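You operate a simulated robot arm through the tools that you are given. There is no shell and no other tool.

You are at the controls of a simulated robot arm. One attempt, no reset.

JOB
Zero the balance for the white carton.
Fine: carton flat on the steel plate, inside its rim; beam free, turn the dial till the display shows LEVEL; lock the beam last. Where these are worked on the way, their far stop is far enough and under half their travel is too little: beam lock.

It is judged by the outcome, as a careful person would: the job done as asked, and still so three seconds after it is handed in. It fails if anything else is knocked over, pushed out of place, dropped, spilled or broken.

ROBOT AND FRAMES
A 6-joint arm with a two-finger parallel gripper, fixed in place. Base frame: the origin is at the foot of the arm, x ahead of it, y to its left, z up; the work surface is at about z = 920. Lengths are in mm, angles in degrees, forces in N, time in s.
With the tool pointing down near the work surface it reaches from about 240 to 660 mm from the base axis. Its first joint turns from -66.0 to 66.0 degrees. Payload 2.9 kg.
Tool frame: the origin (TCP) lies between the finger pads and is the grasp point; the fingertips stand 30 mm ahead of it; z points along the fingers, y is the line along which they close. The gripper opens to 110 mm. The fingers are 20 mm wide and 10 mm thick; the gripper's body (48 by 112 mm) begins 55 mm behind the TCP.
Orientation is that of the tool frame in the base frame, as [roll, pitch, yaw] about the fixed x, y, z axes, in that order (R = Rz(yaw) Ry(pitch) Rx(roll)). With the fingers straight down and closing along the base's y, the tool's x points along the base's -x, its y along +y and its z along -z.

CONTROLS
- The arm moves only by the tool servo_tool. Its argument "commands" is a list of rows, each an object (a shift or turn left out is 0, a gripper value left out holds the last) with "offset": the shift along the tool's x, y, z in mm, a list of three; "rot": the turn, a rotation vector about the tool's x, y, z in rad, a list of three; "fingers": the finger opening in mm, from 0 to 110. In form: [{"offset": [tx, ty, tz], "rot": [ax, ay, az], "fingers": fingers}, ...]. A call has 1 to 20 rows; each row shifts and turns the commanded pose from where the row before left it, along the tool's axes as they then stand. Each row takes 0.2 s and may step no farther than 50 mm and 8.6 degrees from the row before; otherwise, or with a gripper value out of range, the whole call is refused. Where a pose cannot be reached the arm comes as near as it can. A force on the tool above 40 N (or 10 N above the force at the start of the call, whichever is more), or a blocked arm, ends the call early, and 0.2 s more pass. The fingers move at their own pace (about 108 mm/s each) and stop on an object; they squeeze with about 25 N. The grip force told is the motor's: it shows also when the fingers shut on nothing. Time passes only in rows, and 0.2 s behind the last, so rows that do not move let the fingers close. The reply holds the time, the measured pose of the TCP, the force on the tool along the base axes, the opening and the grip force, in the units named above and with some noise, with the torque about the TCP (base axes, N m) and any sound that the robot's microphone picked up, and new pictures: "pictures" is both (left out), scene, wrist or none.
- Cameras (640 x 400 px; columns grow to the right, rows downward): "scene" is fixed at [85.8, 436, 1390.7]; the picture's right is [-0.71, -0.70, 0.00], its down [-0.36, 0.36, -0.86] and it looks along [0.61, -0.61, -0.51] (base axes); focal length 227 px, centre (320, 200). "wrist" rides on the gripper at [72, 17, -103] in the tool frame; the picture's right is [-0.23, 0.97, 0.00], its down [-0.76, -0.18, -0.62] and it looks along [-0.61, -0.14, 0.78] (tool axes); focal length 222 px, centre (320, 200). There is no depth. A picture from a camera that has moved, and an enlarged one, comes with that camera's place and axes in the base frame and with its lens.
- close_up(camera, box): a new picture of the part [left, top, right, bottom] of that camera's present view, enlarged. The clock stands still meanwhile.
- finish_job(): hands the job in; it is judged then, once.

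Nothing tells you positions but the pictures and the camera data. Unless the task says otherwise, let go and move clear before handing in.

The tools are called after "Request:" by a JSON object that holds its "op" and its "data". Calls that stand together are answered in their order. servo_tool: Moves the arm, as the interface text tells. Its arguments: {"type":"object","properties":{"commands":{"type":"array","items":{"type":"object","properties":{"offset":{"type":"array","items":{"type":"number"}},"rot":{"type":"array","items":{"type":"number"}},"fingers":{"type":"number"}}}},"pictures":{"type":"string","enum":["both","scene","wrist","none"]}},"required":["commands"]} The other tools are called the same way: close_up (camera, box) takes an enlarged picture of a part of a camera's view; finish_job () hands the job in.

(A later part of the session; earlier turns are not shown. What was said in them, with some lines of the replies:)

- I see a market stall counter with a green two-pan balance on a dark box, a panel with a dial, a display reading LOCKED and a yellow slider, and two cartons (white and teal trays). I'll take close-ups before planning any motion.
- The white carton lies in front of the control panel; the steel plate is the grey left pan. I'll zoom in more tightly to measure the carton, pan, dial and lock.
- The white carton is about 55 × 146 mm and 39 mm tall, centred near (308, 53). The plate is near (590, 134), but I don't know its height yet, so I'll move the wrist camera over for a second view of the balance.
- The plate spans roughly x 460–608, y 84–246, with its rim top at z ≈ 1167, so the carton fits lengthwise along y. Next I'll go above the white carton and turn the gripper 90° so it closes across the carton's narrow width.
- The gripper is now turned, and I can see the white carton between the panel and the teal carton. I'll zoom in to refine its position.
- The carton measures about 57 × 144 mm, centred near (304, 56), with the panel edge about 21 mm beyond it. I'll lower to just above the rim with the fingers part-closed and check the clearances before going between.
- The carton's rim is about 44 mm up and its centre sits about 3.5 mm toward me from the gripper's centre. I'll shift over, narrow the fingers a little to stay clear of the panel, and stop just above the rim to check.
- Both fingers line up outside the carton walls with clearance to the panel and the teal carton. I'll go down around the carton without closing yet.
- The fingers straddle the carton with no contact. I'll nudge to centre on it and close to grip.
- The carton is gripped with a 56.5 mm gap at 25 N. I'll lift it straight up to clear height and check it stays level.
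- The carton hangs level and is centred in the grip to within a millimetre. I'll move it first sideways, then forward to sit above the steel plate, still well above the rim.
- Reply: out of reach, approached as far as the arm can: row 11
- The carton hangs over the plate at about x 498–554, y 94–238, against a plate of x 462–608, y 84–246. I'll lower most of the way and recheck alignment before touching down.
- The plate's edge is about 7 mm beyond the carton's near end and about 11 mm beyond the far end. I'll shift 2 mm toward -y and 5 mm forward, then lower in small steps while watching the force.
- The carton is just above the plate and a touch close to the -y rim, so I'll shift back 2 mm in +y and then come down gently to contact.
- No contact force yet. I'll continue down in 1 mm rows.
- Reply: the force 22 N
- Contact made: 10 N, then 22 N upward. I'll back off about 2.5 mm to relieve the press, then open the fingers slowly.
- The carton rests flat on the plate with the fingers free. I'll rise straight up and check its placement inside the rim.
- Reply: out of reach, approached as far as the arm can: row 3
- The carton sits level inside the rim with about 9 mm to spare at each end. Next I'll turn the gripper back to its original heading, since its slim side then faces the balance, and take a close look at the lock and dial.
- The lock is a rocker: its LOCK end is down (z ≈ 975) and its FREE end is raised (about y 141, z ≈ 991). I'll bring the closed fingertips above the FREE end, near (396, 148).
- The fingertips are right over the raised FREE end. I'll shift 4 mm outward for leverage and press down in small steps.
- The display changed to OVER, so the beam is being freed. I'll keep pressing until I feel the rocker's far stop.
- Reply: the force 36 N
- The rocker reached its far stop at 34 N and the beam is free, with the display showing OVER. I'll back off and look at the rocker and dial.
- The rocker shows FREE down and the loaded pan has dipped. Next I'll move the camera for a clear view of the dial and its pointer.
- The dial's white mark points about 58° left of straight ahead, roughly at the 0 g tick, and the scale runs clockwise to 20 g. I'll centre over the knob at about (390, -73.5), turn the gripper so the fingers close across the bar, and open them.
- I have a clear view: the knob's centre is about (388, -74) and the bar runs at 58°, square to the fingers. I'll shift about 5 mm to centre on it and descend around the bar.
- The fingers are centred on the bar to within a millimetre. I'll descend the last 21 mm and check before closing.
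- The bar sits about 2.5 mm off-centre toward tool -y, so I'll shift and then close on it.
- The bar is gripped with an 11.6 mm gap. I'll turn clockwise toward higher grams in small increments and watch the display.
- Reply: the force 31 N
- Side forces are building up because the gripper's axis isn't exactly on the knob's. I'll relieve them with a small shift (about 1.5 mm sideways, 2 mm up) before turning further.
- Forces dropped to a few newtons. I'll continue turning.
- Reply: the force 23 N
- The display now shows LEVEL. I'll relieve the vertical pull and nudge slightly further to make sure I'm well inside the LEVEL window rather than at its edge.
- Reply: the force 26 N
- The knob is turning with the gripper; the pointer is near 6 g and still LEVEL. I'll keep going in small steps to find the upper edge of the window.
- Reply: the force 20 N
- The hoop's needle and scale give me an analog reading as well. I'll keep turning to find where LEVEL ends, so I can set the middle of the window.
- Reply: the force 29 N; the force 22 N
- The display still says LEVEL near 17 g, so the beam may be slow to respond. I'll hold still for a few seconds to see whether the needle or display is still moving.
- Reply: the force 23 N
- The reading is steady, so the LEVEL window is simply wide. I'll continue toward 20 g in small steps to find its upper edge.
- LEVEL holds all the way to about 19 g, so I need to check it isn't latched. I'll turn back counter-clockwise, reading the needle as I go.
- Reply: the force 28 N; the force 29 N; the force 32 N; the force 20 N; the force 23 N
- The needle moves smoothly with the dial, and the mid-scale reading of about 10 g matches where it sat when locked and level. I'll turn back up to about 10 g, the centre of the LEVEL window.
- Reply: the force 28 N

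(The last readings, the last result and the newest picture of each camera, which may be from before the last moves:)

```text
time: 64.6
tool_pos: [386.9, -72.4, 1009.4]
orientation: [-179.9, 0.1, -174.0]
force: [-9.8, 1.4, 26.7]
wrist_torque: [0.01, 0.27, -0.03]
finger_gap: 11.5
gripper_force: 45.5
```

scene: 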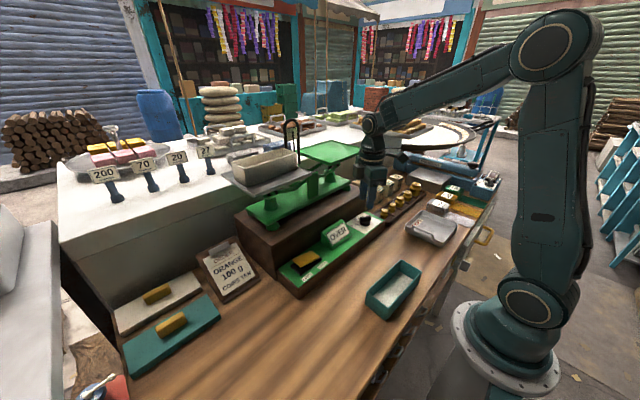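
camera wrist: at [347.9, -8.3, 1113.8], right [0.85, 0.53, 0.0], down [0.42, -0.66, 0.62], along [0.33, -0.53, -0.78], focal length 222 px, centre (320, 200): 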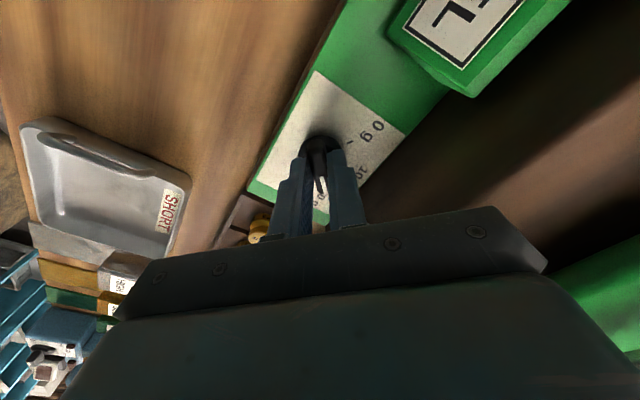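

Request:
{"op": "servo_tool", "data": {"commands": [{"offset": [0.8, 0.2, -0.6]}, {"rot": [0, 0, 0.06]}, {"rot": [0, 0, 0.06]}, {"rot": [0, 0, 0.055]}, {}], "pictures": "none"}}

Request:
{"op": "close_up", "data": {"camera": "scene", "box": [310, 150, 400, 250]}}

Request:
{"op": "close_up", "data": {"camera": "scene", "box": [280, 115, 305, 140]}}

```text
time: 65.8
tool_pos: [387.5, -72.4, 1008.7]
orientation: [-179.9, 0.2, 175.9]
force: [6.1, 7.6, 5.7]
wrist_torque: [0.09, -1.4, 0.0]
finger_gap: 11.8
gripper_force: 44.6
```

```text
4.00 times, centred on (355, 200) of scene
camera zoom: at [85.9, 436.2, 1390.6], right [-0.71, -0.7, 0.0], down [-0.36, 0.36, -0.86], along [0.61, -0.61, -0.51], focal length 907 px, centre (180, 200)
```

zoom: 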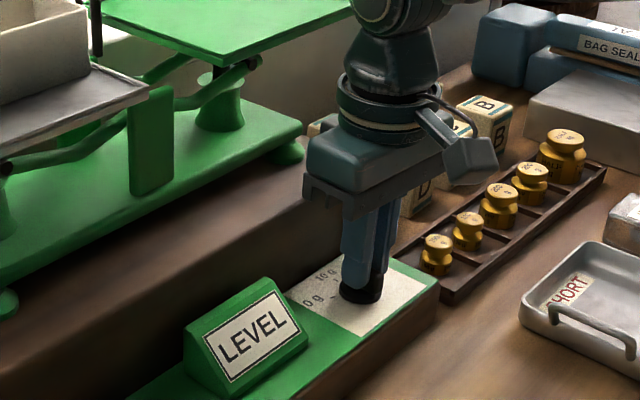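

```text
16.00 times, centred on (292, 128) of scene
camera zoom: at [85.9, 436.2, 1390.6], right [-0.71, -0.7, 0.0], down [-0.36, 0.36, -0.86], along [0.61, -0.61, -0.51], focal length 3630 px, centre (760, 1360)
```

zoom: 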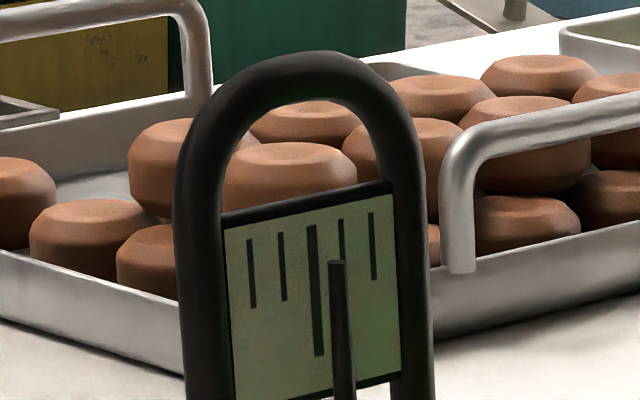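

Request:
{"op": "servo_tool", "data": {"commands": [{}, {}, {}, {}, {}, {}, {}, {}, {}, {}], "pictures": "none"}}

Request:
{"op": "close_up", "data": {"camera": "scene", "box": [280, 115, 305, 140]}}

```text
time: 68.0
tool_pos: [387.0, -73.2, 1008.3]
orientation: [180.0, 0.1, 176.1]
force: [14.5, 11.4, 1.4]
wrist_torque: [0.26, -0.84, 0.05]
finger_gap: 12.0
gripper_force: 45.2
```

```text
16.00 times, centred on (292, 128) of scene
camera zoom: at [86.2, 436.3, 1390.5], right [-0.71, -0.7, 0.0], down [-0.36, 0.36, -0.86], along [0.61, -0.61, -0.51], focal length 3630 px, centre (760, 1360)
```

zoom: 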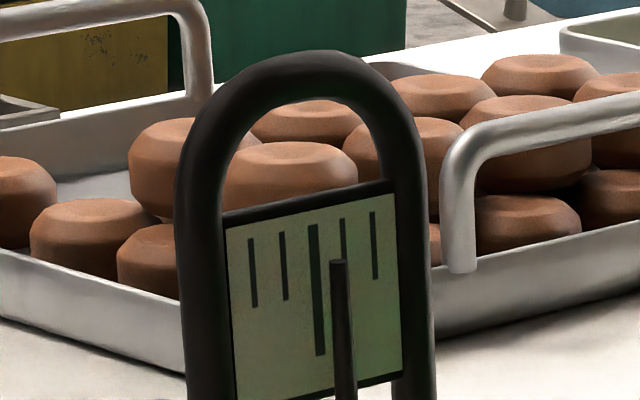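

The needle holds steady with a small frictional lag. I'll go slightly further, to about 11.5 g, to sit well inside the window on both sides.

Request:
{"op": "servo_tool", "data": {"commands": [{"offset": [-1.0, 1.0, 0]}, {"rot": [0, 0, 0.06]}, {"rot": [0, 0, 0.06]}, {}], "pictures": "none"}}

Request:
{"op": "close_up", "data": {"camera": "scene", "box": [310, 150, 400, 250]}}

Request:
{"op": "close_up", "data": {"camera": "scene", "box": [280, 115, 305, 140]}}

```text
time: 69.0
tool_pos: [386.9, -72.0, 1008.9]
orientation: [-180.0, 0.0, 168.9]
force: [3.7, 6.3, 9.4]
wrist_torque: [0.12, -0.56, 0.01]
finger_gap: 11.8
gripper_force: 44.9
```

```text
4.00 times, centred on (355, 200) of scene
camera zoom: at [85.8, 436.2, 1390.6], right [-0.71, -0.7, 0.0], down [-0.36, 0.36, -0.86], along [0.61, -0.61, -0.51], focal length 907 px, centre (180, 200)
```

zoom: 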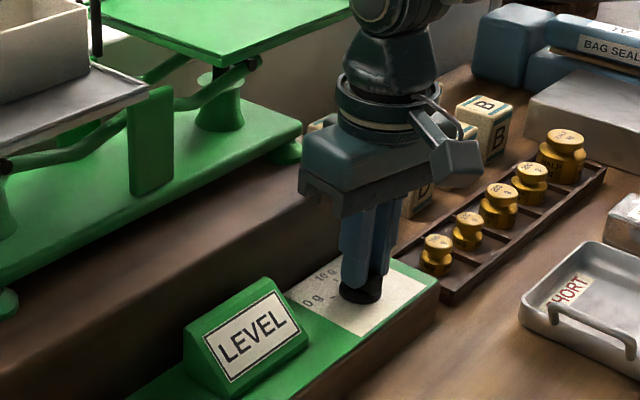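

```text
16.00 times, centred on (292, 128) of scene
camera zoom: at [85.8, 436.2, 1390.6], right [-0.71, -0.7, 0.0], down [-0.36, 0.36, -0.86], along [0.61, -0.61, -0.51], focal length 3630 px, centre (760, 1360)
```

zoom: 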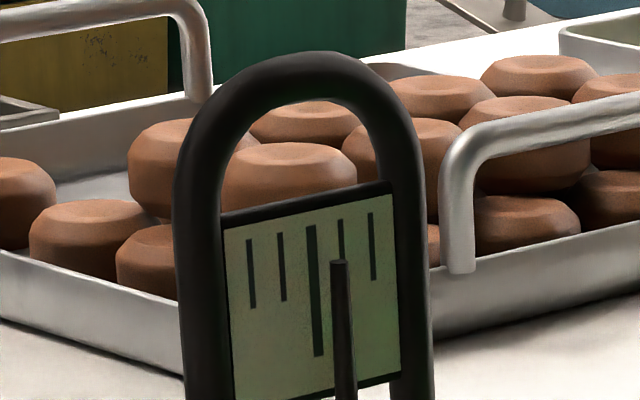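

The needle now matches the locked-level reference and the display shows LEVEL. I'll release the knob and lift straight up, then confirm the display still reads LEVEL.

Request:
{"op": "servo_tool", "data": {"commands": [{"fingers": 20}, {"fingers": 36}, {}, {"offset": [0, 0, -10]}, {"offset": [0, 0, -25]}, {"offset": [0, 0, -35]}, {"offset": [30, 0, -20]}, {}], "pictures": "both"}}

Request:
{"op": "close_up", "data": {"camera": "scene", "box": [310, 150, 400, 250]}}

Request:
{"op": "close_up", "data": {"camera": "scene", "box": [280, 115, 305, 140]}}

Request:
{"op": "close_up", "data": {"camera": "scene", "box": [340, 200, 385, 235]}}

```text
time: 70.8
tool_pos: [359.3, -65.6, 1099.1]
orientation: [-180.0, 0.1, 169.0]
force: [-0.6, 0.2, 0.1]
wrist_torque: [0.0, 0.0, 0.02]
finger_gap: 35.8
gripper_force: 0.0
camera wrist: at [291.0, -35.8, 1202.8], right [0.41, 0.91, 0.0], down [0.71, -0.32, 0.62], along [0.57, -0.25, -0.78], focal length 222 px, centre (320, 200)
```

scene: 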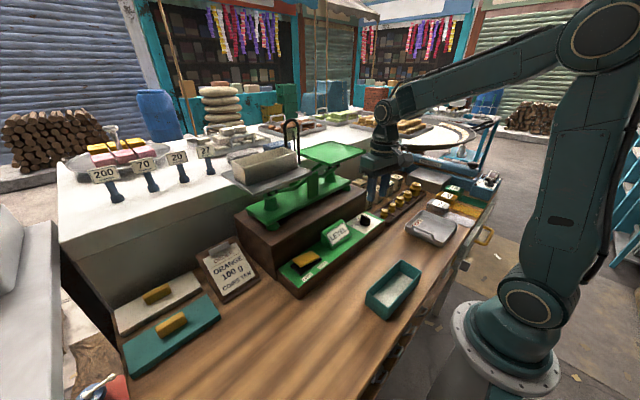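
wrist: 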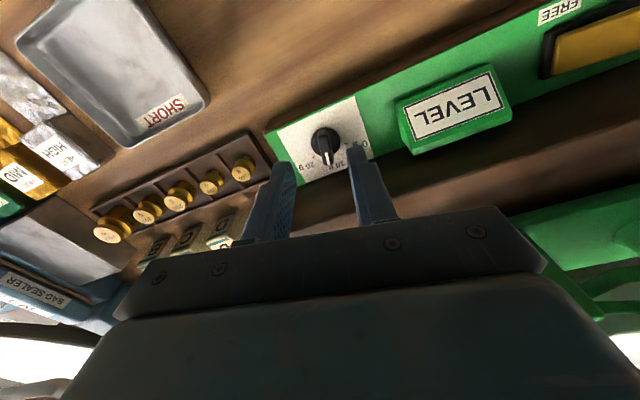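

```text
4.00 times, centred on (355, 200) of scene
camera zoom: at [85.8, 436.0, 1390.7], right [-0.71, -0.7, 0.0], down [-0.36, 0.36, -0.86], along [0.61, -0.61, -0.51], focal length 907 px, centre (180, 200)
```

zoom: 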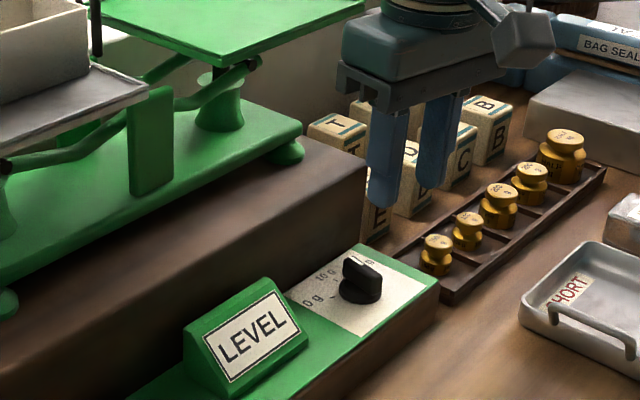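

```text
16.00 times, centred on (292, 128) of scene
camera zoom: at [85.8, 436.0, 1390.7], right [-0.71, -0.7, 0.0], down [-0.36, 0.36, -0.86], along [0.61, -0.61, -0.51], focal length 3630 px, centre (760, 1360)
```

zoom: 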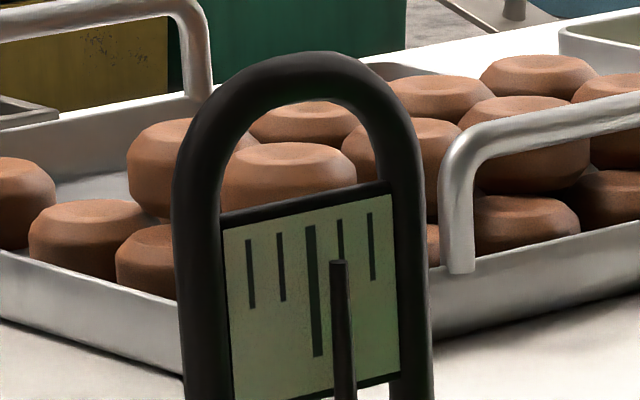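

```text
11.43 times, centred on (362, 218) of scene
camera zoom: at [85.8, 436.0, 1390.7], right [-0.71, -0.7, 0.0], down [-0.36, 0.36, -0.86], along [0.61, -0.61, -0.51], focal length 2592 px, centre (-166, 0)
```

zoom: 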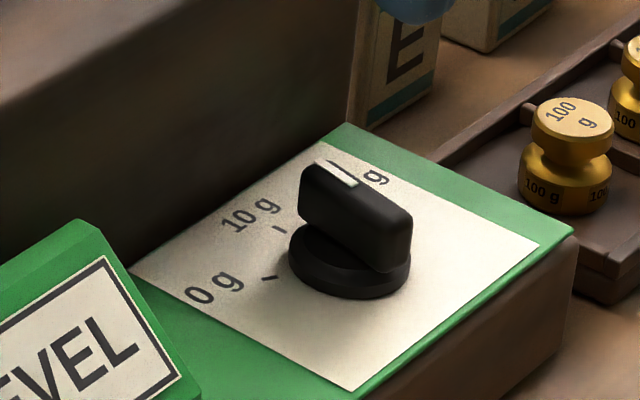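

Released, and the display still reads LEVEL with the dial at about 11.5 g. Next I'll close the fingers, straighten the gripper, and move over the rocker's raised LOCK end near (396, 199).

Request:
{"op": "servo_tool", "data": {"commands": [{"rot": [0, 0, -0.096], "fingers": 0}, {"rot": [0, 0, -0.096]}, {"offset": [0, 30, 0]}, {"offset": [0, 45, 0]}, {"offset": [0, 45, 0]}, {"offset": [0, 45, 0]}, {"offset": [0, 45, 0]}, {"offset": [0, 35, 0]}, {"offset": [-18, 20, 0]}, {"offset": [-18, 0, 0]}, {"offset": [0, 0, 25]}, {"offset": [0, 0, 25]}, {}], "pictures": "both"}}

Request:
{"op": "close_up", "data": {"camera": "wrist", "box": [200, 40, 440, 230]}}

Request:
{"op": "close_up", "data": {"camera": "scene", "box": [260, 190, 380, 300]}}

```text
time: 73.6
tool_pos: [392.2, 198.8, 1048.7]
orientation: [-180.0, 0.0, 180.0]
force: [-0.4, 0.0, -0.1]
wrist_torque: [0.01, -0.01, 0.03]
finger_gap: 0.2
gripper_force: 25.2
camera wrist: at [320.1, 214.5, 1152.4], right [0.23, 0.97, 0.0], down [0.76, -0.18, 0.62], along [0.61, -0.14, -0.78], focal length 222 px, centre (320, 200)
```

scene: 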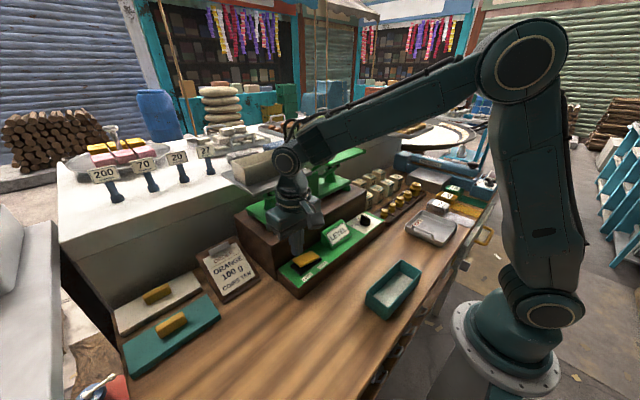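
wrist: 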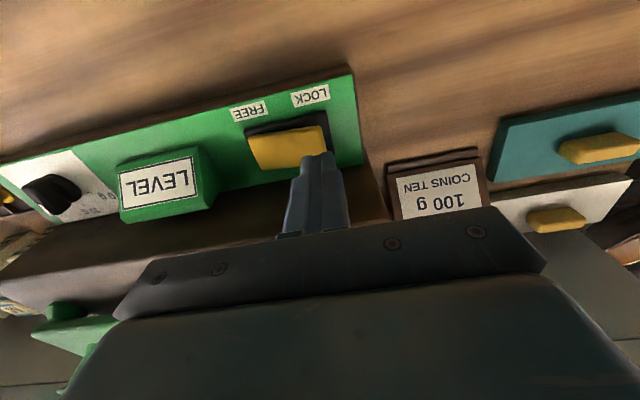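

```text
2.11 times, centred on (320, 135) of wrist
camera zoom: at [320.1, 214.5, 1152.4], right [0.23, 0.97, 0.0], down [0.76, -0.18, 0.62], along [0.61, -0.14, -0.78], focal length 468 px, centre (320, 337)
```

zoom: 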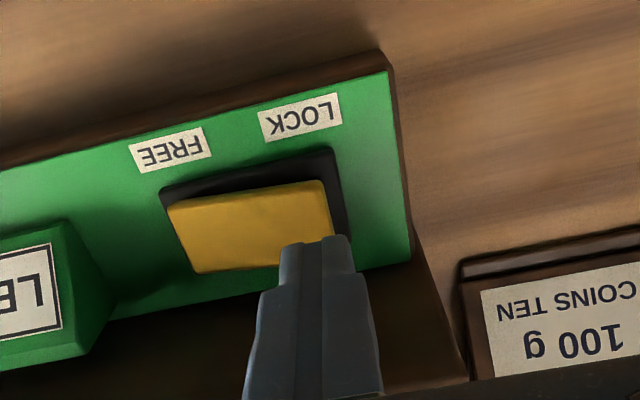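

```text
3.64 times, centred on (320, 245) of scene
camera zoom: at [85.8, 436.0, 1390.7], right [-0.71, -0.7, 0.0], down [-0.36, 0.36, -0.86], along [0.61, -0.61, -0.51], focal length 825 px, centre (320, 36)
```

zoom: 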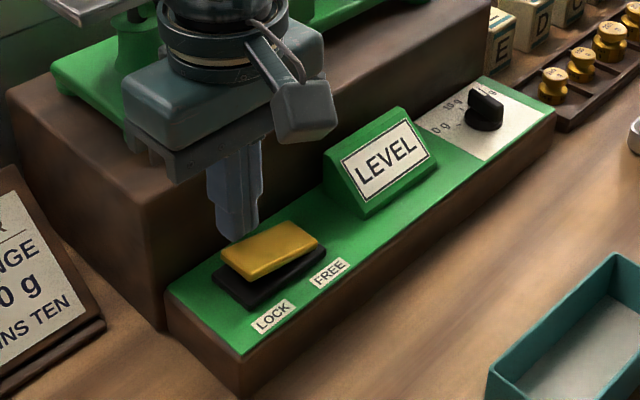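

The LOCK end is raised right under the fingertips. I'll press it down in small steps to the far stop.

Request:
{"op": "servo_tool", "data": {"commands": [{"offset": [-2, 1, 12]}, {"offset": [0, 0, 12]}, {"offset": [0, 0, 4]}, {"offset": [0, 0, 2]}, {"offset": [0, 0, 2]}, {"offset": [0, 0, 2]}], "pictures": "none"}}

Request:
{"op": "close_up", "data": {"camera": "scene", "box": [260, 190, 380, 300]}}

```text
time: 75.0
tool_pos: [395.3, 201.3, 1013.8]
orientation: [180.0, 0.1, 179.9]
force: [-0.5, 0.2, 0.5]
wrist_torque: [0.01, 0.03, -0.01]
finger_gap: 0.2
gripper_force: 24.6
```

```text
3.64 times, centred on (320, 245) of scene
camera zoom: at [85.8, 436.0, 1390.7], right [-0.71, -0.7, 0.0], down [-0.36, 0.36, -0.86], along [0.61, -0.61, -0.51], focal length 825 px, centre (320, 36)
```

zoom: 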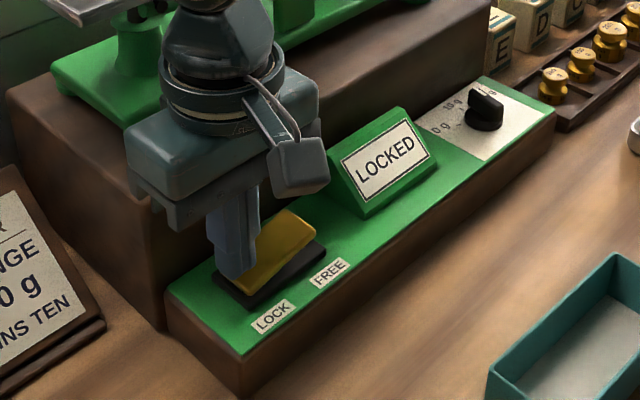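

The display shows LOCKED. I'll press a little more to be sure the rocker is at its far stop.

Request:
{"op": "servo_tool", "data": {"commands": [{"offset": [0, 0, 2]}, {"offset": [0, 0, 1.5]}, {}], "pictures": "none"}}

Request:
{"op": "close_up", "data": {"camera": "scene", "box": [280, 115, 305, 140]}}

```text
time: 75.8
tool_pos: [394.2, 198.6, 1011.7]
orientation: [-179.9, 0.2, 180.0]
force: [-5.2, -5.6, 18.3]
wrist_torque: [-0.31, 0.19, -0.05]
finger_gap: 0.0
gripper_force: 25.1
```

```text
16.00 times, centred on (292, 128) of scene
camera zoom: at [85.4, 435.8, 1390.8], right [-0.71, -0.7, 0.0], down [-0.36, 0.36, -0.86], along [0.61, -0.61, -0.51], focal length 3630 px, centre (760, 1360)
```

zoom: 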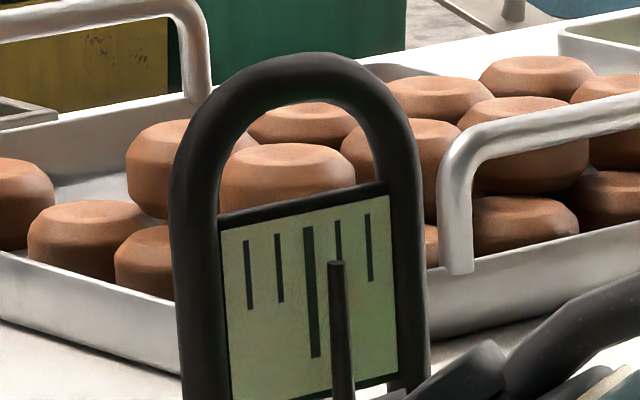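

The stop is felt at 18 N, and the needle barely moved on locking, so the dial setting is right at level. I'll lift off and move clear.

Request:
{"op": "servo_tool", "data": {"commands": [{"offset": [0, 0, -5]}, {"offset": [0, 0, -20]}, {"offset": [0, 0, -35]}, {"offset": [15, -10, -40]}, {"offset": [20, -30, -30]}, {"offset": [20, -40, -20]}, {"offset": [10, -40, -20]}, {"offset": [10, -35, -20]}, {"offset": [0, -30, -30]}, {}], "pictures": "both"}}

Request:
{"op": "close_up", "data": {"camera": "scene", "box": [200, 110, 420, 310]}}

Request:
{"op": "close_up", "data": {"camera": "scene", "box": [270, 200, 390, 300]}}

Request:
{"op": "close_up", "data": {"camera": "scene", "box": [220, 120, 330, 205]}}

```text
time: 78.0
tool_pos: [318.9, 15.7, 1231.7]
orientation: [-180.0, 0.0, -180.0]
force: [-0.4, -0.9, 0.3]
wrist_torque: [0.03, 0.03, -0.01]
finger_gap: 0.0
gripper_force: 26.0
camera wrist: at [246.5, 31.7, 1335.2], right [0.23, 0.97, 0.0], down [0.76, -0.18, 0.62], along [0.61, -0.14, -0.78], focal length 222 px, centre (320, 200)
```

scene: 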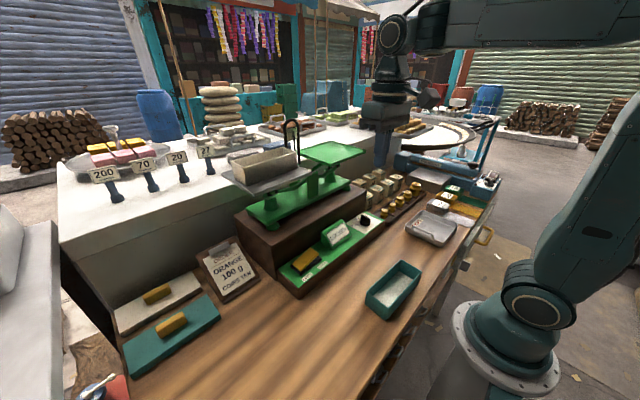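
wrist: 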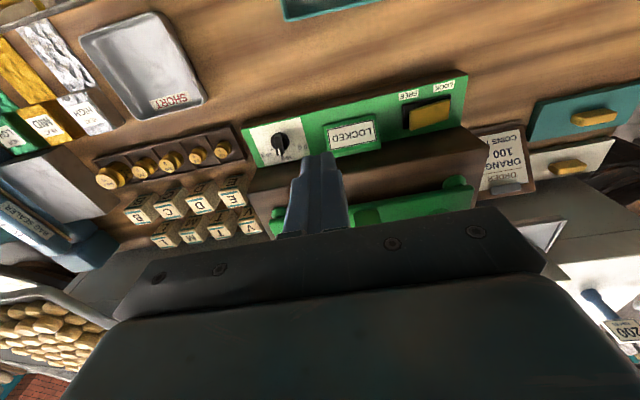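

```text
2.00 times, centred on (310, 210) of scene
camera zoom: at [85.8, 436.0, 1390.7], right [-0.71, -0.7, 0.0], down [-0.36, 0.36, -0.86], along [0.61, -0.61, -0.51], focal length 454 px, centre (340, 180)
```

zoom: 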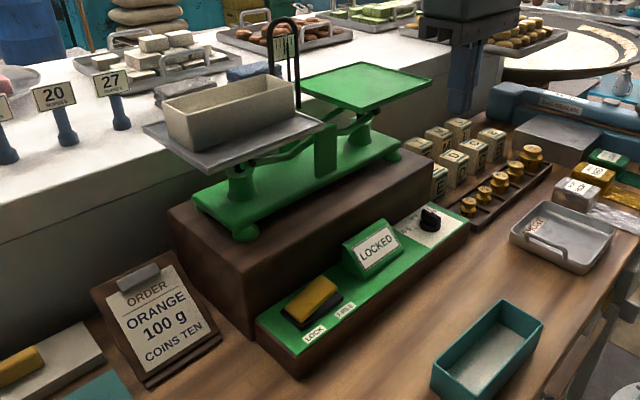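

```text
4.00 times, centred on (330, 250) of scene
camera zoom: at [85.8, 436.0, 1390.7], right [-0.71, -0.7, 0.0], down [-0.36, 0.36, -0.86], along [0.61, -0.61, -0.51], focal length 907 px, centre (280, 0)
```

zoom: 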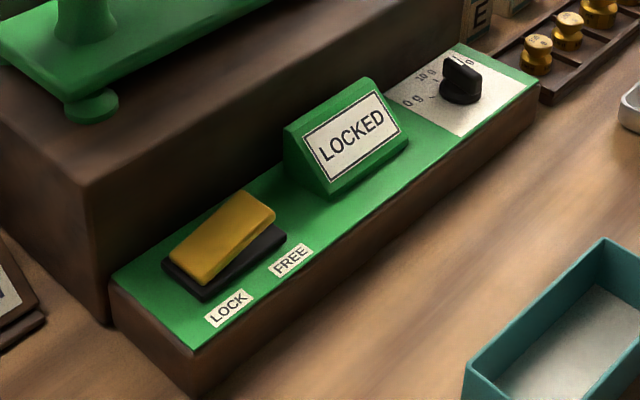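

```text
4.71 times, centred on (275, 162) of scene
camera zoom: at [85.8, 436.0, 1390.7], right [-0.71, -0.7, 0.0], down [-0.36, 0.36, -0.86], along [0.61, -0.61, -0.51], focal length 1068 px, centre (532, 376)
```

zoom: 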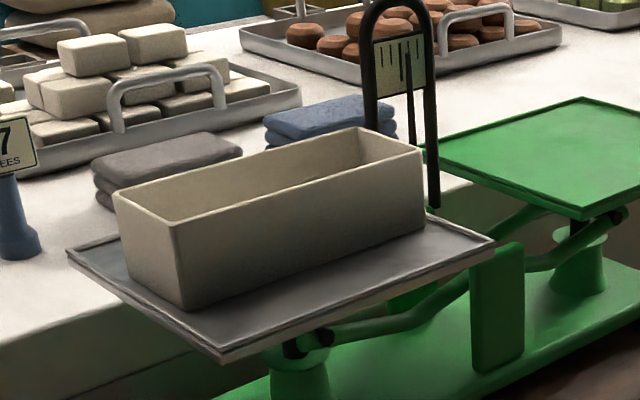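

The carton sits flat inside the plate's rim, the dial was left where the display read LEVEL, and the rocker is fully at LOCK with the display showing LOCKED. Nothing else has moved and the arm is clear, so I'm handing in.

Request:
{"op": "finish_job", "data": {}}

```text
The job is handed in.
```

The balance is zeroed for the white carton and I've handed the job in; the result of the judging hasn't come back.

- **Carton:** it sits flat on the steel plate, inside the rim, with about 9 mm to spare at each end.
- **Dial:** with the beam free, the display went from OVER to LEVEL at about 4 g. It stayed LEVEL as far as I turned it, to about 19 g, so I never found where LEVEL ends on the high side. I left the dial at about 11.5 g, where the needle roughly matched its position when the beam was locked. The display still read LEVEL after I let go of the knob.
- **Beam lock:** I pressed it to its far stop last, and the display shows LOCKED. The needle barely moved when it locked.

In the last pictures nothing else had been knocked or shifted, and the arm was clear of the balance.
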